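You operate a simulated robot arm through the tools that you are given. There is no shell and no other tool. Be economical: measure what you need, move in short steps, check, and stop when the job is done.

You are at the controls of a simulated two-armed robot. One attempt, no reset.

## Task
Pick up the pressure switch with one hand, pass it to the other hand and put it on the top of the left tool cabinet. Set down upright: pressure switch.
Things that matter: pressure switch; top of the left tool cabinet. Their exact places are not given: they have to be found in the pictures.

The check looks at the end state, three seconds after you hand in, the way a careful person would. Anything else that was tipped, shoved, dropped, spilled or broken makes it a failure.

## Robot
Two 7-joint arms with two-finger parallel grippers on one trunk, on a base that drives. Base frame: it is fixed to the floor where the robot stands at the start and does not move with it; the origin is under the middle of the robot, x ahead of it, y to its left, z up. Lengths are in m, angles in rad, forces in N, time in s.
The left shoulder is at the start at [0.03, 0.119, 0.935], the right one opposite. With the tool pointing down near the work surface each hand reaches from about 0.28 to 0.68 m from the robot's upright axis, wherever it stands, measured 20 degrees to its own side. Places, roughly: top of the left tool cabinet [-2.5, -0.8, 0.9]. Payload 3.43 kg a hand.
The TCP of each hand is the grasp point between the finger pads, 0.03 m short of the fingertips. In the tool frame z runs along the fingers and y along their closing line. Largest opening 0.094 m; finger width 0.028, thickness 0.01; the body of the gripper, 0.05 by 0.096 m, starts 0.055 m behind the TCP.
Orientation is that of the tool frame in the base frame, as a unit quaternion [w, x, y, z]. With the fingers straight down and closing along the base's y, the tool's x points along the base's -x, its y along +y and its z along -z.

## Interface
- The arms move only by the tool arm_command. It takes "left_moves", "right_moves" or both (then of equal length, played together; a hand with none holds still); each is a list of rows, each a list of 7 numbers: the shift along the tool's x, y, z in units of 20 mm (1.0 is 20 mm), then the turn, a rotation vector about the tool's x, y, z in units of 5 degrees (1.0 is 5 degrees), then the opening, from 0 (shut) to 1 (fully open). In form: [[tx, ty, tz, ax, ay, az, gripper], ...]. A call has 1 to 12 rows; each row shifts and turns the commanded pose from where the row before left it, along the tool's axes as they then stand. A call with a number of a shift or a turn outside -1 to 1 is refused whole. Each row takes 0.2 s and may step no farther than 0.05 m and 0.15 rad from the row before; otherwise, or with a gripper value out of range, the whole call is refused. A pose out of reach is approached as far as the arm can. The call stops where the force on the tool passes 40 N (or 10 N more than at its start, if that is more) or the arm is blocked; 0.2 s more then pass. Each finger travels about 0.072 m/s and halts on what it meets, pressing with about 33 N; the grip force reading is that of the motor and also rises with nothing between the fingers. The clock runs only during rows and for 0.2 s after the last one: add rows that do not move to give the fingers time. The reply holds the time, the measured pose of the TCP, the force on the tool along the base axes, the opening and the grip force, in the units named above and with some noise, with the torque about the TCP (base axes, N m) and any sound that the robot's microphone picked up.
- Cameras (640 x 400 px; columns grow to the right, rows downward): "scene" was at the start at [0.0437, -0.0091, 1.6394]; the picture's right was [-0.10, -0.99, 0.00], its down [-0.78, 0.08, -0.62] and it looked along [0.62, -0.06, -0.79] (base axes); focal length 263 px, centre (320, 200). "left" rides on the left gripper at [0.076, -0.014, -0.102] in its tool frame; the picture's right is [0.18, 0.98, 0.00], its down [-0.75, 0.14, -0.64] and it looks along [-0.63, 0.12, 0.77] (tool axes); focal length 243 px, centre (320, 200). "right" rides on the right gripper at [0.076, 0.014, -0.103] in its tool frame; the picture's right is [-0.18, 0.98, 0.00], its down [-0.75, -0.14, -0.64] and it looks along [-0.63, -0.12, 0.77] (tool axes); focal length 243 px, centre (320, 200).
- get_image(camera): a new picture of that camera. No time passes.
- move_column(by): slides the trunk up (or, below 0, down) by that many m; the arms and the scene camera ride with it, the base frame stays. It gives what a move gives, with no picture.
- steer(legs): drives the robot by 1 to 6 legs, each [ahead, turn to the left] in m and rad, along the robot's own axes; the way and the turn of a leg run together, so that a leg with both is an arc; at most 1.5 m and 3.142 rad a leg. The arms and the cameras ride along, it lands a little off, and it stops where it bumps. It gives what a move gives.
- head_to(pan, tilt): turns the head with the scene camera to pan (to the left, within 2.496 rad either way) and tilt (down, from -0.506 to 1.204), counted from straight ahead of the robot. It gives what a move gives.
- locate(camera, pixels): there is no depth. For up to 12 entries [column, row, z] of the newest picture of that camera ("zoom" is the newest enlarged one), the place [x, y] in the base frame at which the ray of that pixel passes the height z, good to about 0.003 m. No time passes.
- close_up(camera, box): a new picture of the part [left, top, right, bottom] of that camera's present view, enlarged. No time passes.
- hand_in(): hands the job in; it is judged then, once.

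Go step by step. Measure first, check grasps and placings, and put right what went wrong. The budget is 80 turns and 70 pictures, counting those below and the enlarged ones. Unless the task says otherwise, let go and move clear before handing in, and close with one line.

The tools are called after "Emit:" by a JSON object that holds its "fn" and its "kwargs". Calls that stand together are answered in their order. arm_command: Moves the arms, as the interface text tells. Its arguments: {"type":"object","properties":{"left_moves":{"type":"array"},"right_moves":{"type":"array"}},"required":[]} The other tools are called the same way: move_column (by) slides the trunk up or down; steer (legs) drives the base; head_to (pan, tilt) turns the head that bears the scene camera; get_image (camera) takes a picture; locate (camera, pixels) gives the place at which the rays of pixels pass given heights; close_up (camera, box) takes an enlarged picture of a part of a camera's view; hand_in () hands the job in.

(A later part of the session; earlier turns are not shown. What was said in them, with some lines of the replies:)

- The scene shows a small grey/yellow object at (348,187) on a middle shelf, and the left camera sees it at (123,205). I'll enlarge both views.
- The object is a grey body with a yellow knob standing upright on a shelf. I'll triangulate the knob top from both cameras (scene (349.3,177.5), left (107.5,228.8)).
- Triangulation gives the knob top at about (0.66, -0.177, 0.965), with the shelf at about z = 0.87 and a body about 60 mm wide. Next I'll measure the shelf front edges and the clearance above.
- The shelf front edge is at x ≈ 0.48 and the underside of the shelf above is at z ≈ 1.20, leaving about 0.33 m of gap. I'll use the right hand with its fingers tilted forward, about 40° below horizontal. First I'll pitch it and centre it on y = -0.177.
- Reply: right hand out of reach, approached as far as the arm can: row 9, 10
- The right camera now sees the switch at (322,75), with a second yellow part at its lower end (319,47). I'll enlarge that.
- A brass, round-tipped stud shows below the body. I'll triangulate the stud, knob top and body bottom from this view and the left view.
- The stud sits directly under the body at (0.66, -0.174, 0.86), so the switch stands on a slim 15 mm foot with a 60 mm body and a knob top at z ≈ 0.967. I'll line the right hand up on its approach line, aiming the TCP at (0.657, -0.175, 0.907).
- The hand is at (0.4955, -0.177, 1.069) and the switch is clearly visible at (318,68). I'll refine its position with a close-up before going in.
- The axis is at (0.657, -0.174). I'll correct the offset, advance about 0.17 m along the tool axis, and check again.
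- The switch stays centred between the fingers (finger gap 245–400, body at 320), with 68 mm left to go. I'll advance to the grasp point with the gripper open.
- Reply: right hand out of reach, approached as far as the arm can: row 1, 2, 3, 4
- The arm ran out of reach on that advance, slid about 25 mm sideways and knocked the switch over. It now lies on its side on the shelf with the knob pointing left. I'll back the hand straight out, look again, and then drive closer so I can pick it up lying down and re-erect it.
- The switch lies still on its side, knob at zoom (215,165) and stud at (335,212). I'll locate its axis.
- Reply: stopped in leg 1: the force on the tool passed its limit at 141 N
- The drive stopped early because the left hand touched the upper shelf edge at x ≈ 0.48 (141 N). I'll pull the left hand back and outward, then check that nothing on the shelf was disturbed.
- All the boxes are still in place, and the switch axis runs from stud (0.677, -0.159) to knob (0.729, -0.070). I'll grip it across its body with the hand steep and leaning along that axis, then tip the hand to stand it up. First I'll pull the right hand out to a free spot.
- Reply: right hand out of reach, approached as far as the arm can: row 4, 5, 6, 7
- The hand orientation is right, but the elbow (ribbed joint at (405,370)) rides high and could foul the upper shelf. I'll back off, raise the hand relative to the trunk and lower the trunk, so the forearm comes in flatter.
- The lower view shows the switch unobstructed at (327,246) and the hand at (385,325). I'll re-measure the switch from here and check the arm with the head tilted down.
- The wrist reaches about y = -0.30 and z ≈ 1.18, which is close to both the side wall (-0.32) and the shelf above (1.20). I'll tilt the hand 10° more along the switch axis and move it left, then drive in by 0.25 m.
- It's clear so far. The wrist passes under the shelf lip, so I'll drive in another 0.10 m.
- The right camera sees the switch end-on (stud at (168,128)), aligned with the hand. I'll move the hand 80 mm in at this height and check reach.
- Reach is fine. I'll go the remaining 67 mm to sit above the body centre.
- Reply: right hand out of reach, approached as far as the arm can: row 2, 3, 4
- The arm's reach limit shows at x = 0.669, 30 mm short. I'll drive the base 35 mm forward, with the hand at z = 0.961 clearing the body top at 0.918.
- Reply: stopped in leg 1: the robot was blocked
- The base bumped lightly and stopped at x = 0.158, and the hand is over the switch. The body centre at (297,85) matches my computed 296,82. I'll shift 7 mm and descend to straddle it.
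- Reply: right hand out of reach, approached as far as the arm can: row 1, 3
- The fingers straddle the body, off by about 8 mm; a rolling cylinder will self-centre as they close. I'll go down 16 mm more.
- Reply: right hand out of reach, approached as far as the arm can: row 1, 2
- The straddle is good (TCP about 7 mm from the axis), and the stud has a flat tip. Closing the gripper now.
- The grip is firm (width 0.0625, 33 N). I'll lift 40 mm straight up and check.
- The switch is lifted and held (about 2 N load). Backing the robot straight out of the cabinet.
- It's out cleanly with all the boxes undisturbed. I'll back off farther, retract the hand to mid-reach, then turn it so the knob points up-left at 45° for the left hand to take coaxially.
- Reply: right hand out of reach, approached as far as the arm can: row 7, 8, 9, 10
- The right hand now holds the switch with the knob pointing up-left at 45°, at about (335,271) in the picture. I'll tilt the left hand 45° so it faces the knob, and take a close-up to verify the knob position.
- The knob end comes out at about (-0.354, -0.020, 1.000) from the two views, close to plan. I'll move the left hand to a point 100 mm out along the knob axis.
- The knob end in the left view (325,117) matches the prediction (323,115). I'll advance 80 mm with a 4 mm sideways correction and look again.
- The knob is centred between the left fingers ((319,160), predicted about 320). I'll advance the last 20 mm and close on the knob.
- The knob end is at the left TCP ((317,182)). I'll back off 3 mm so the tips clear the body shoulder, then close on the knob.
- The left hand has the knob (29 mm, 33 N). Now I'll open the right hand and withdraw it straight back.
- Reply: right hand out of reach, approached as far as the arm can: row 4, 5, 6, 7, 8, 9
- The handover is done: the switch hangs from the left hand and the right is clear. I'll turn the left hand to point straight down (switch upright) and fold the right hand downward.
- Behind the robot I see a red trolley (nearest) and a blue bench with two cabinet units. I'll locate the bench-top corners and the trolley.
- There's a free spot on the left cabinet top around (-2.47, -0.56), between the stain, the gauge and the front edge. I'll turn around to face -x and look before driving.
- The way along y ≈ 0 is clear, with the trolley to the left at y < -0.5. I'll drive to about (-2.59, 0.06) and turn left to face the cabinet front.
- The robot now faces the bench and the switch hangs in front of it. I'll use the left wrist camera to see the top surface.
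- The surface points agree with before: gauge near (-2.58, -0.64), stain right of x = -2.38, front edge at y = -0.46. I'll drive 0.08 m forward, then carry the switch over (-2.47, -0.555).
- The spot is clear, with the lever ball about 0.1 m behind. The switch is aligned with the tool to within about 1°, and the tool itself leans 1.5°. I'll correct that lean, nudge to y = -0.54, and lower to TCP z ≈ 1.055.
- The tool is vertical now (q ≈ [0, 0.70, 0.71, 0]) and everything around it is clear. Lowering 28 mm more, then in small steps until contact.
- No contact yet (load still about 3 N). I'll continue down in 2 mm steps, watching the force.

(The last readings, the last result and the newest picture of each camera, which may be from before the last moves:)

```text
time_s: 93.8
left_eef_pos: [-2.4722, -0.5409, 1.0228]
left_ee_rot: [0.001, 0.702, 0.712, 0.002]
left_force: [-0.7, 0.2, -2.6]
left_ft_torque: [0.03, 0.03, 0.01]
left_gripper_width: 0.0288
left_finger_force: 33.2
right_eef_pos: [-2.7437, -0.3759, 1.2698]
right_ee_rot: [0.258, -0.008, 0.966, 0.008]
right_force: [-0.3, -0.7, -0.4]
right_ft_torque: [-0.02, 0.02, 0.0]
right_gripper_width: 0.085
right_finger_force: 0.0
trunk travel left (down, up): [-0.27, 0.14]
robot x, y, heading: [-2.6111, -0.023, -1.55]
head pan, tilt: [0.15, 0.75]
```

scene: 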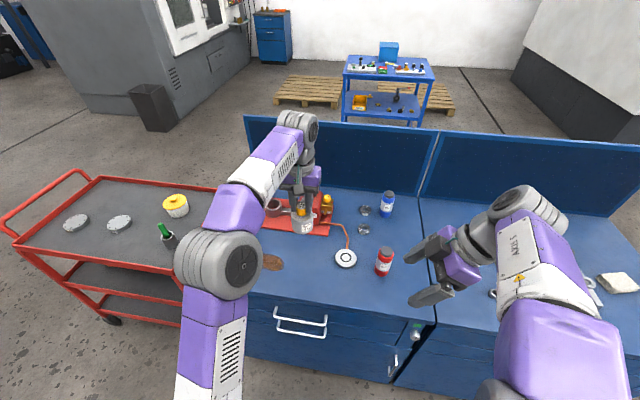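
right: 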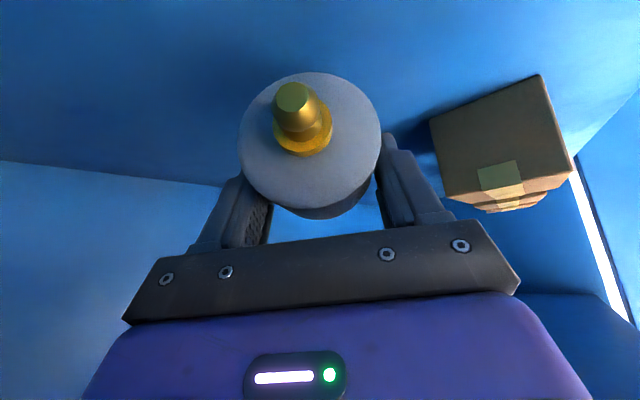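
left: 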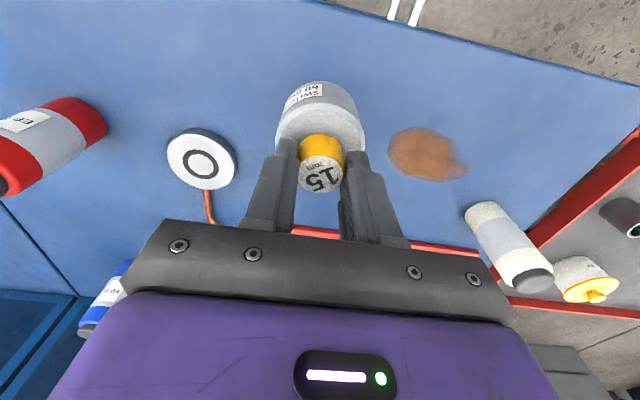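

Emit:
{"fn": "arm_command", "kwargs": {"left_moves": [[0, 0, 0.1, 0, 0, 0, 0], [0, 0, 0.1, 0, 0, 0, 0], [0, 0, 0, 0, 0, 0, 0]]}}

Emit:
{"fn": "get_image", "kwargs": {"camera": "left"}}

```text
time_s: 94.6
left_eef_pos: [-2.4749, -0.5422, 1.0182]
left_ee_rot: [0.001, 0.701, 0.713, 0.002]
left_force: [-0.2, 0.2, -2.0]
left_ft_torque: [0.0, -0.04, 0.03]
left_gripper_width: 0.0288
left_finger_force: 33.4
right_eef_pos: [-2.7438, -0.3764, 1.2692]
right_ee_rot: [0.258, -0.008, 0.966, 0.008]
right_force: [0.6, -0.3, 0.3]
right_ft_torque: [0.0, -0.01, 0.0]
right_gripper_width: 0.0846
right_finger_force: 0.1
trunk travel left (down, up): [-0.27, 0.14]
robot x, y, heading: [-2.6112, -0.0253, -1.552]
head pan, tilt: [0.15, 0.75]
```

```text
8 pictures are left
```

left: 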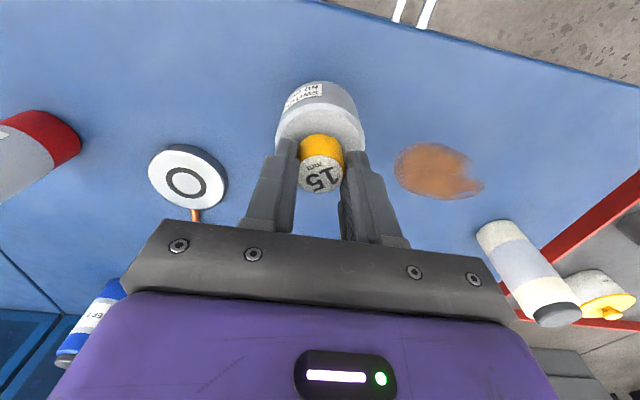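

Still no contact, so I'll keep going down in 2 mm steps.

Emit:
{"fn": "arm_command", "kwargs": {"left_moves": [[0, 0, 0.1, 0, 0, 0, 0], [0, 0, 0.1, 0, 0, 0, 0], [0, 0, 0, 0, 0, 0, 0]]}}

```text
time_s: 95.4
left_eef_pos: [-2.474, -0.5409, 1.0158]
left_ee_rot: [0.001, 0.701, 0.713, 0.001]
left_force: [-0.2, 0.0, -2.5]
left_ft_torque: [0.02, 0.0, 0.0]
left_gripper_width: 0.0287
left_finger_force: 33.4
right_eef_pos: [-2.7436, -0.3762, 1.2685]
right_ee_rot: [0.258, -0.009, 0.966, 0.008]
right_force: [0.1, 0.3, 0.1]
right_ft_torque: [-0.01, -0.01, 0.0]
right_gripper_width: 0.0847
right_finger_force: 0.0
trunk travel left (down, up): [-0.27, 0.14]
robot x, y, heading: [-2.6119, -0.0246, -1.549]
head pan, tilt: [0.15, 0.75]
```

Emit:
{"fn": "arm_command", "kwargs": {"left_moves": [[0, 0, 0.1, 0, 0, 0, 0], [0, 0, 0.1, 0, 0, 0, 0], [0, 0, 0, 0, 0, 0, 0]]}}

```text
time_s: 96.2
left_eef_pos: [-2.4742, -0.541, 1.0105]
left_ee_rot: [0.001, 0.702, 0.712, 0.002]
left_force: [0.3, -0.1, -2.4]
left_ft_torque: [0.02, -0.01, 0.03]
left_gripper_width: 0.0287
left_finger_force: 33.1
right_eef_pos: [-2.7437, -0.3761, 1.2682]
right_ee_rot: [0.258, -0.009, 0.966, 0.008]
right_force: [0.8, 0.4, -0.2]
right_ft_torque: [0.01, 0.0, -0.01]
right_gripper_width: 0.0847
right_finger_force: 0.2
trunk travel left (down, up): [-0.27, 0.14]
robot x, y, heading: [-2.6129, -0.0251, -1.545]
head pan, tilt: [0.15, 0.75]
```

Emit:
{"fn": "arm_command", "kwargs": {"left_moves": [[0, 0, 0.1, 0, 0, 0, 0], [0, 0, 0.1, 0, 0, 0, 0], [0, 0, 0, 0, 0, 0, 0]]}}

```text
time_s: 97.0
left_eef_pos: [-2.4734, -0.5407, 1.0061]
left_ee_rot: [0.001, 0.701, 0.713, 0.001]
left_force: [0.3, 0.3, -1.9]
left_ft_torque: [-0.02, 0.03, 0.01]
left_gripper_width: 0.029
left_finger_force: 33.1
right_eef_pos: [-2.7427, -0.3763, 1.2699]
right_ee_rot: [0.258, -0.009, 0.966, 0.007]
right_force: [-0.6, 0.2, 0.1]
right_ft_torque: [0.03, 0.0, 0.0]
right_gripper_width: 0.0847
right_finger_force: 0.0
trunk travel left (down, up): [-0.27, 0.14]
robot x, y, heading: [-2.6135, -0.0264, -1.552]
head pan, tilt: [0.15, 0.75]
```

Load is still about -2 N, so no contact at TCP z = 1.006. Continuing.

Emit:
{"fn": "arm_command", "kwargs": {"left_moves": [[0, 0, 0.1, 0, 0, 0, 0], [0, 0, 0.1, 0, 0, 0, 0], [0, 0, 0, 0, 0, 0, 0]]}}

Emit:
{"fn": "get_image", "kwargs": {"camera": "right"}}

```text
time_s: 97.8
left_eef_pos: [-2.4737, -0.5414, 1.0065]
left_ee_rot: [0.004, 0.701, 0.713, -0.001]
left_force: [3.4, 1.9, 28.5]
left_ft_torque: [0.16, -0.4, 0.01]
left_gripper_width: 0.0286
left_finger_force: 33.3
right_eef_pos: [-2.7443, -0.3737, 1.2701]
right_ee_rot: [0.259, -0.009, 0.966, 0.007]
right_force: [-0.9, 0.0, 1.0]
right_ft_torque: [0.0, 0.03, -0.02]
right_gripper_width: 0.0844
right_finger_force: 0.1
trunk travel left (down, up): [-0.27, 0.14]
robot x, y, heading: [-2.6158, -0.0271, -1.558]
head pan, tilt: [0.15, 0.75]
```

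```text
7 pictures are left
```

right: 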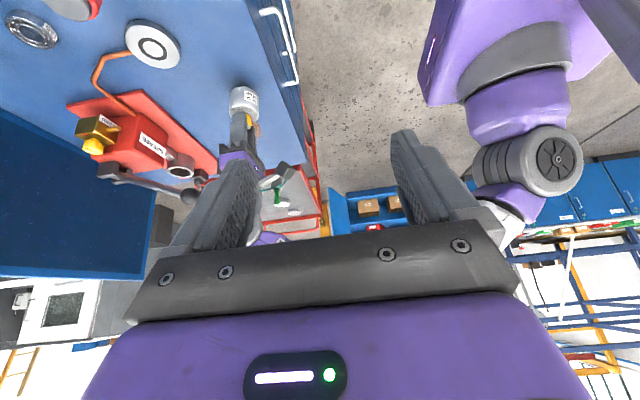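

Contact: the force went to +28 N at TCP z = 1.006. I'll ease up 3 mm to unload before releasing.

Emit:
{"fn": "arm_command", "kwargs": {"left_moves": [[0, 0, -0.13, 0, 0, 0, 0], [0, 0, 0, 0, 0, 0, 0]]}}

Emit:
{"fn": "close_up", "kwargs": {"camera": "right", "box": [200, 70, 300, 170]}}

```text
time_s: 98.4
left_eef_pos: [-2.4732, -0.5396, 1.0072]
left_ee_rot: [0.002, 0.701, 0.713, 0.0]
left_force: [2.5, -2.7, 21.9]
left_ft_torque: [-0.37, -0.32, -0.04]
left_gripper_width: 0.0288
left_finger_force: 33.2
right_eef_pos: [-2.7438, -0.3732, 1.2695]
right_ee_rot: [0.258, -0.008, 0.966, 0.008]
right_force: [0.2, 0.4, -0.8]
right_ft_torque: [-0.01, -0.03, -0.01]
right_gripper_width: 0.0849
right_finger_force: 0.0
trunk travel left (down, up): [-0.27, 0.14]
robot x, y, heading: [-2.615, -0.0243, -1.556]
head pan, tilt: [0.15, 0.75]
```

```text
4.00 times, centred on (250, 120) of right
```

zoom: 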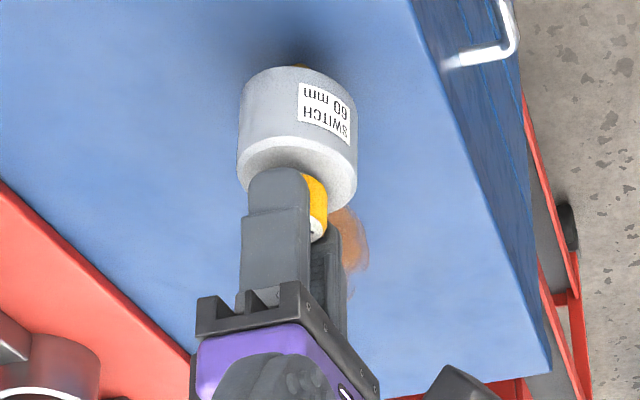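

The switch stands upright on its foot, but 22 N still presses down. Easing up another 4 mm.

Emit:
{"fn": "arm_command", "kwargs": {"left_moves": [[0, 0, -0.1, 0, 0, 0, 0], [0, 0, -0.1, 0, 0, 0, 0], [0, 0, 0, 0, 0, 0, 0]]}}

```text
time_s: 99.2
left_eef_pos: [-2.4748, -0.5392, 1.0074]
left_ee_rot: [0.0, 0.702, 0.713, 0.003]
left_force: [-1.4, -0.6, -1.9]
left_ft_torque: [0.02, 0.01, 0.01]
left_gripper_width: 0.0286
left_finger_force: 33.3
right_eef_pos: [-2.7441, -0.3768, 1.2677]
right_ee_rot: [0.258, -0.008, 0.966, 0.007]
right_force: [-1.4, -0.1, 0.3]
right_ft_torque: [-0.05, -0.02, -0.01]
right_gripper_width: 0.0846
right_finger_force: 0.0
trunk travel left (down, up): [-0.27, 0.14]
robot x, y, heading: [-2.6155, -0.026, -1.554]
head pan, tilt: [0.15, 0.75]
```

It's unloaded now, hovering about 1 mm. I'll lower gently until light contact.

Emit:
{"fn": "arm_command", "kwargs": {"left_moves": [[0, 0, 0.06, 0, 0, 0, 0], [0, 0, 0, 0, 0, 0, 0]]}}

```text
time_s: 99.8
left_eef_pos: [-2.4745, -0.5399, 1.0077]
left_ee_rot: [0.0, 0.702, 0.712, 0.001]
left_force: [0.0, 0.8, -3.3]
left_ft_torque: [0.0, 0.0, 0.0]
left_gripper_width: 0.0289
left_finger_force: 32.7
right_eef_pos: [-2.7434, -0.3764, 1.27]
right_ee_rot: [0.258, -0.009, 0.966, 0.008]
right_force: [0.0, -0.3, 0.1]
right_ft_torque: [0.01, -0.01, 0.02]
right_gripper_width: 0.0844
right_finger_force: 0.1
trunk travel left (down, up): [-0.27, 0.14]
robot x, y, heading: [-2.6125, -0.0261, -1.549]
head pan, tilt: [0.15, 0.75]
```

Emit:
{"fn": "arm_command", "kwargs": {"left_moves": [[0, 0, 0.06, 0, 0, 0, 0], [0, 0, 0, 0, 0, 0, 0]]}}

```text
time_s: 100.4
left_eef_pos: [-2.4752, -0.5416, 1.0066]
left_ee_rot: [0.001, 0.701, 0.713, 0.002]
left_force: [0.2, 1.6, 0.7]
left_ft_torque: [0.06, -0.04, -0.02]
left_gripper_width: 0.029
left_finger_force: 32.5
right_eef_pos: [-2.7447, -0.3747, 1.2691]
right_ee_rot: [0.258, -0.008, 0.966, 0.008]
right_force: [-0.2, -0.1, 0.9]
right_ft_torque: [-0.02, -0.02, 0.01]
right_gripper_width: 0.0848
right_finger_force: 0.0
trunk travel left (down, up): [-0.27, 0.14]
robot x, y, heading: [-2.617, -0.0245, -1.547]
head pan, tilt: [0.15, 0.75]
```

Light contact (+0.7 N) with the tool vertical. I'll open the left fingers gradually.

Emit:
{"fn": "arm_command", "kwargs": {"left_moves": [[0, 0, 0, 0, 0, 0, 0.33], [0, 0, 0, 0, 0, 0, 0.37], [0, 0, 0, 0, 0, 0, 0.42], [0, 0, 0, 0, 0, 0, 0.5], [0, 0, 0, 0, 0, 0, 0.5]]}}

Emit:
{"fn": "close_up", "kwargs": {"camera": "right", "box": [200, 70, 300, 170]}}

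```text
time_s: 101.6
left_eef_pos: [-2.4734, -0.5407, 1.0056]
left_ee_rot: [0.002, 0.701, 0.713, 0.001]
left_force: [-0.4, -0.5, 0.1]
left_ft_torque: [0.01, 0.01, -0.02]
left_gripper_width: 0.0471
left_finger_force: 0.0
right_eef_pos: [-2.7431, -0.3762, 1.2697]
right_ee_rot: [0.258, -0.008, 0.966, 0.008]
right_force: [0.6, -0.5, 0.6]
right_ft_torque: [-0.02, -0.01, -0.01]
right_gripper_width: 0.0845
right_finger_force: 0.0
trunk travel left (down, up): [-0.27, 0.14]
robot x, y, heading: [-2.6161, -0.0243, -1.551]
head pan, tilt: [0.15, 0.75]
```

```text
4.00 times, centred on (250, 120) of right
```

zoom: 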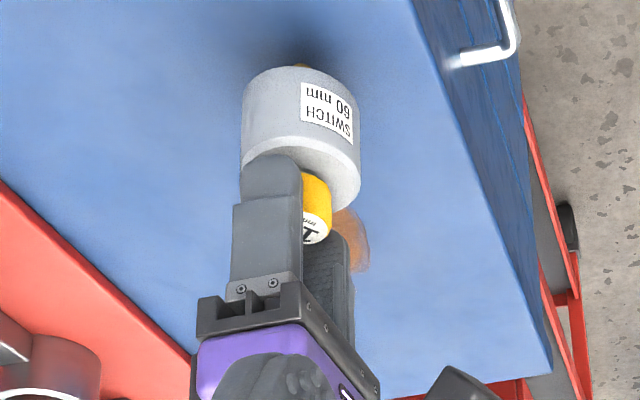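

It stands upright on its own between the open fingers. Raising the left hand straight up.

Emit:
{"fn": "arm_command", "kwargs": {"left_moves": [[0, 0, -0.3, 0, 0, 0, 0.6], [0, 0, -0.5, 0, 0, 0, 0.6], [0, 0, -0.8, 0, 0, 0, 0.6], [0, 0, -1, 0, 0, 0, 0.6], [0, 0, -1, 0, 0, 0, 0.6], [0, 0, -1, 0, 0, 0, 0.6], [0, 0, -1, 0, 0, 0, 0.6], [0, 0, -1, 0, 0, 0, 0.6], [0, 0, -1, 0, 0, 0, 0.6], [0, 0, -1, 0, 0, 0, 0.6]]}}

Emit:
{"fn": "get_image", "kwargs": {"camera": "left"}}

```text
time_s: 103.8
left_eef_pos: [-2.4754, -0.5422, 1.1793]
left_ee_rot: [0.001, 0.701, 0.713, 0.001]
left_force: [0.1, 0.0, -0.1]
left_ft_torque: [0.01, 0.01, -0.01]
left_gripper_width: 0.0564
left_finger_force: 0.1
right_eef_pos: [-2.744, -0.3755, 1.2695]
right_ee_rot: [0.258, -0.008, 0.966, 0.008]
right_force: [0.3, 0.2, -0.3]
right_ft_torque: [0.01, 0.0, -0.01]
right_gripper_width: 0.0843
right_finger_force: 0.1
trunk travel left (down, up): [-0.27, 0.14]
robot x, y, heading: [-2.6106, -0.0281, -1.552]
head pan, tilt: [0.15, 0.75]
```

```text
4 pictures are left
```

left: 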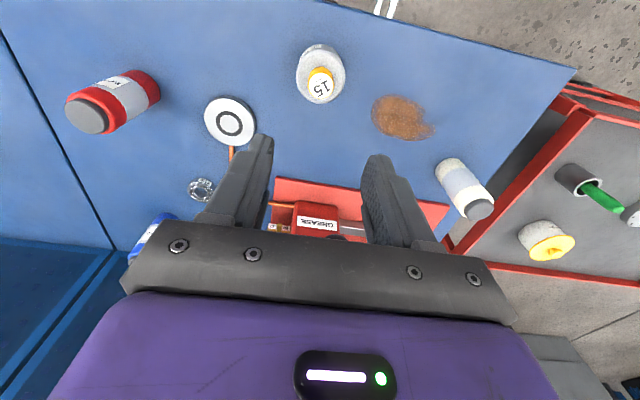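

The switch stands upright on the cabinet top (at (320,75)) with the hand well above it. I'll back the robot away and take a last look.

Emit:
{"fn": "steer", "kwargs": {"legs": [[-0.35, 0]]}}

Emit:
{"fn": "close_up", "kwargs": {"camera": "scene", "box": [200, 80, 456, 240]}}

```text
time_s: 106.0
left_eef_pos: [-2.4815, -0.1974, 1.1795]
left_ee_rot: [0.001, 0.702, 0.712, 0.001]
left_force: [0.2, -0.6, 0.3]
left_ft_torque: [-0.02, 0.0, 0.02]
left_gripper_width: 0.0566
left_finger_force: 0.0
right_eef_pos: [-2.7507, -0.0315, 1.269]
right_ee_rot: [0.258, -0.008, 0.966, 0.007]
right_force: [0.3, 0.3, 0.7]
right_ft_torque: [-0.04, 0.01, 0.04]
right_gripper_width: 0.0847
right_finger_force: 0.0
trunk travel left (down, up): [-0.27, 0.14]
robot x, y, heading: [-2.6182, 0.3176, -1.556]
head pan, tilt: [0.15, 0.75]
```

```text
2.50 times, centred on (328, 160) of scene
```

zoom: 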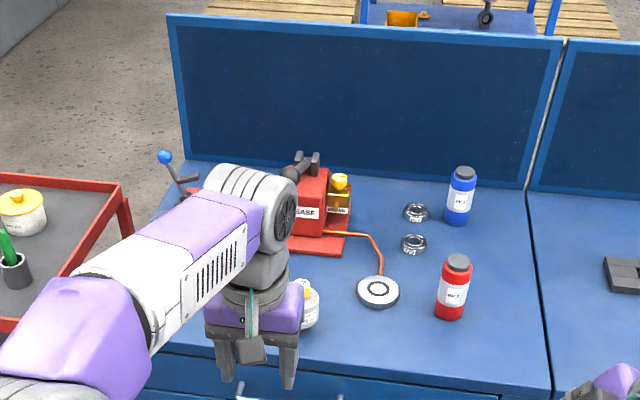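

The switch is standing at zoom (308,305) behind the hand, everything else on the bench is in place, and both hands are clear. Handing in.

Emit:
{"fn": "hand_in", "kwargs": {}}

```text
The job is handed in.
```

The pressure switch now stands upright on the top of the left tool cabinet, passed from the right hand to the left. I knocked it over once on the shelf at the first grasp and righted it, and the left wrist bumped the empty cabinet's shelf edge once without shifting anything I could see.
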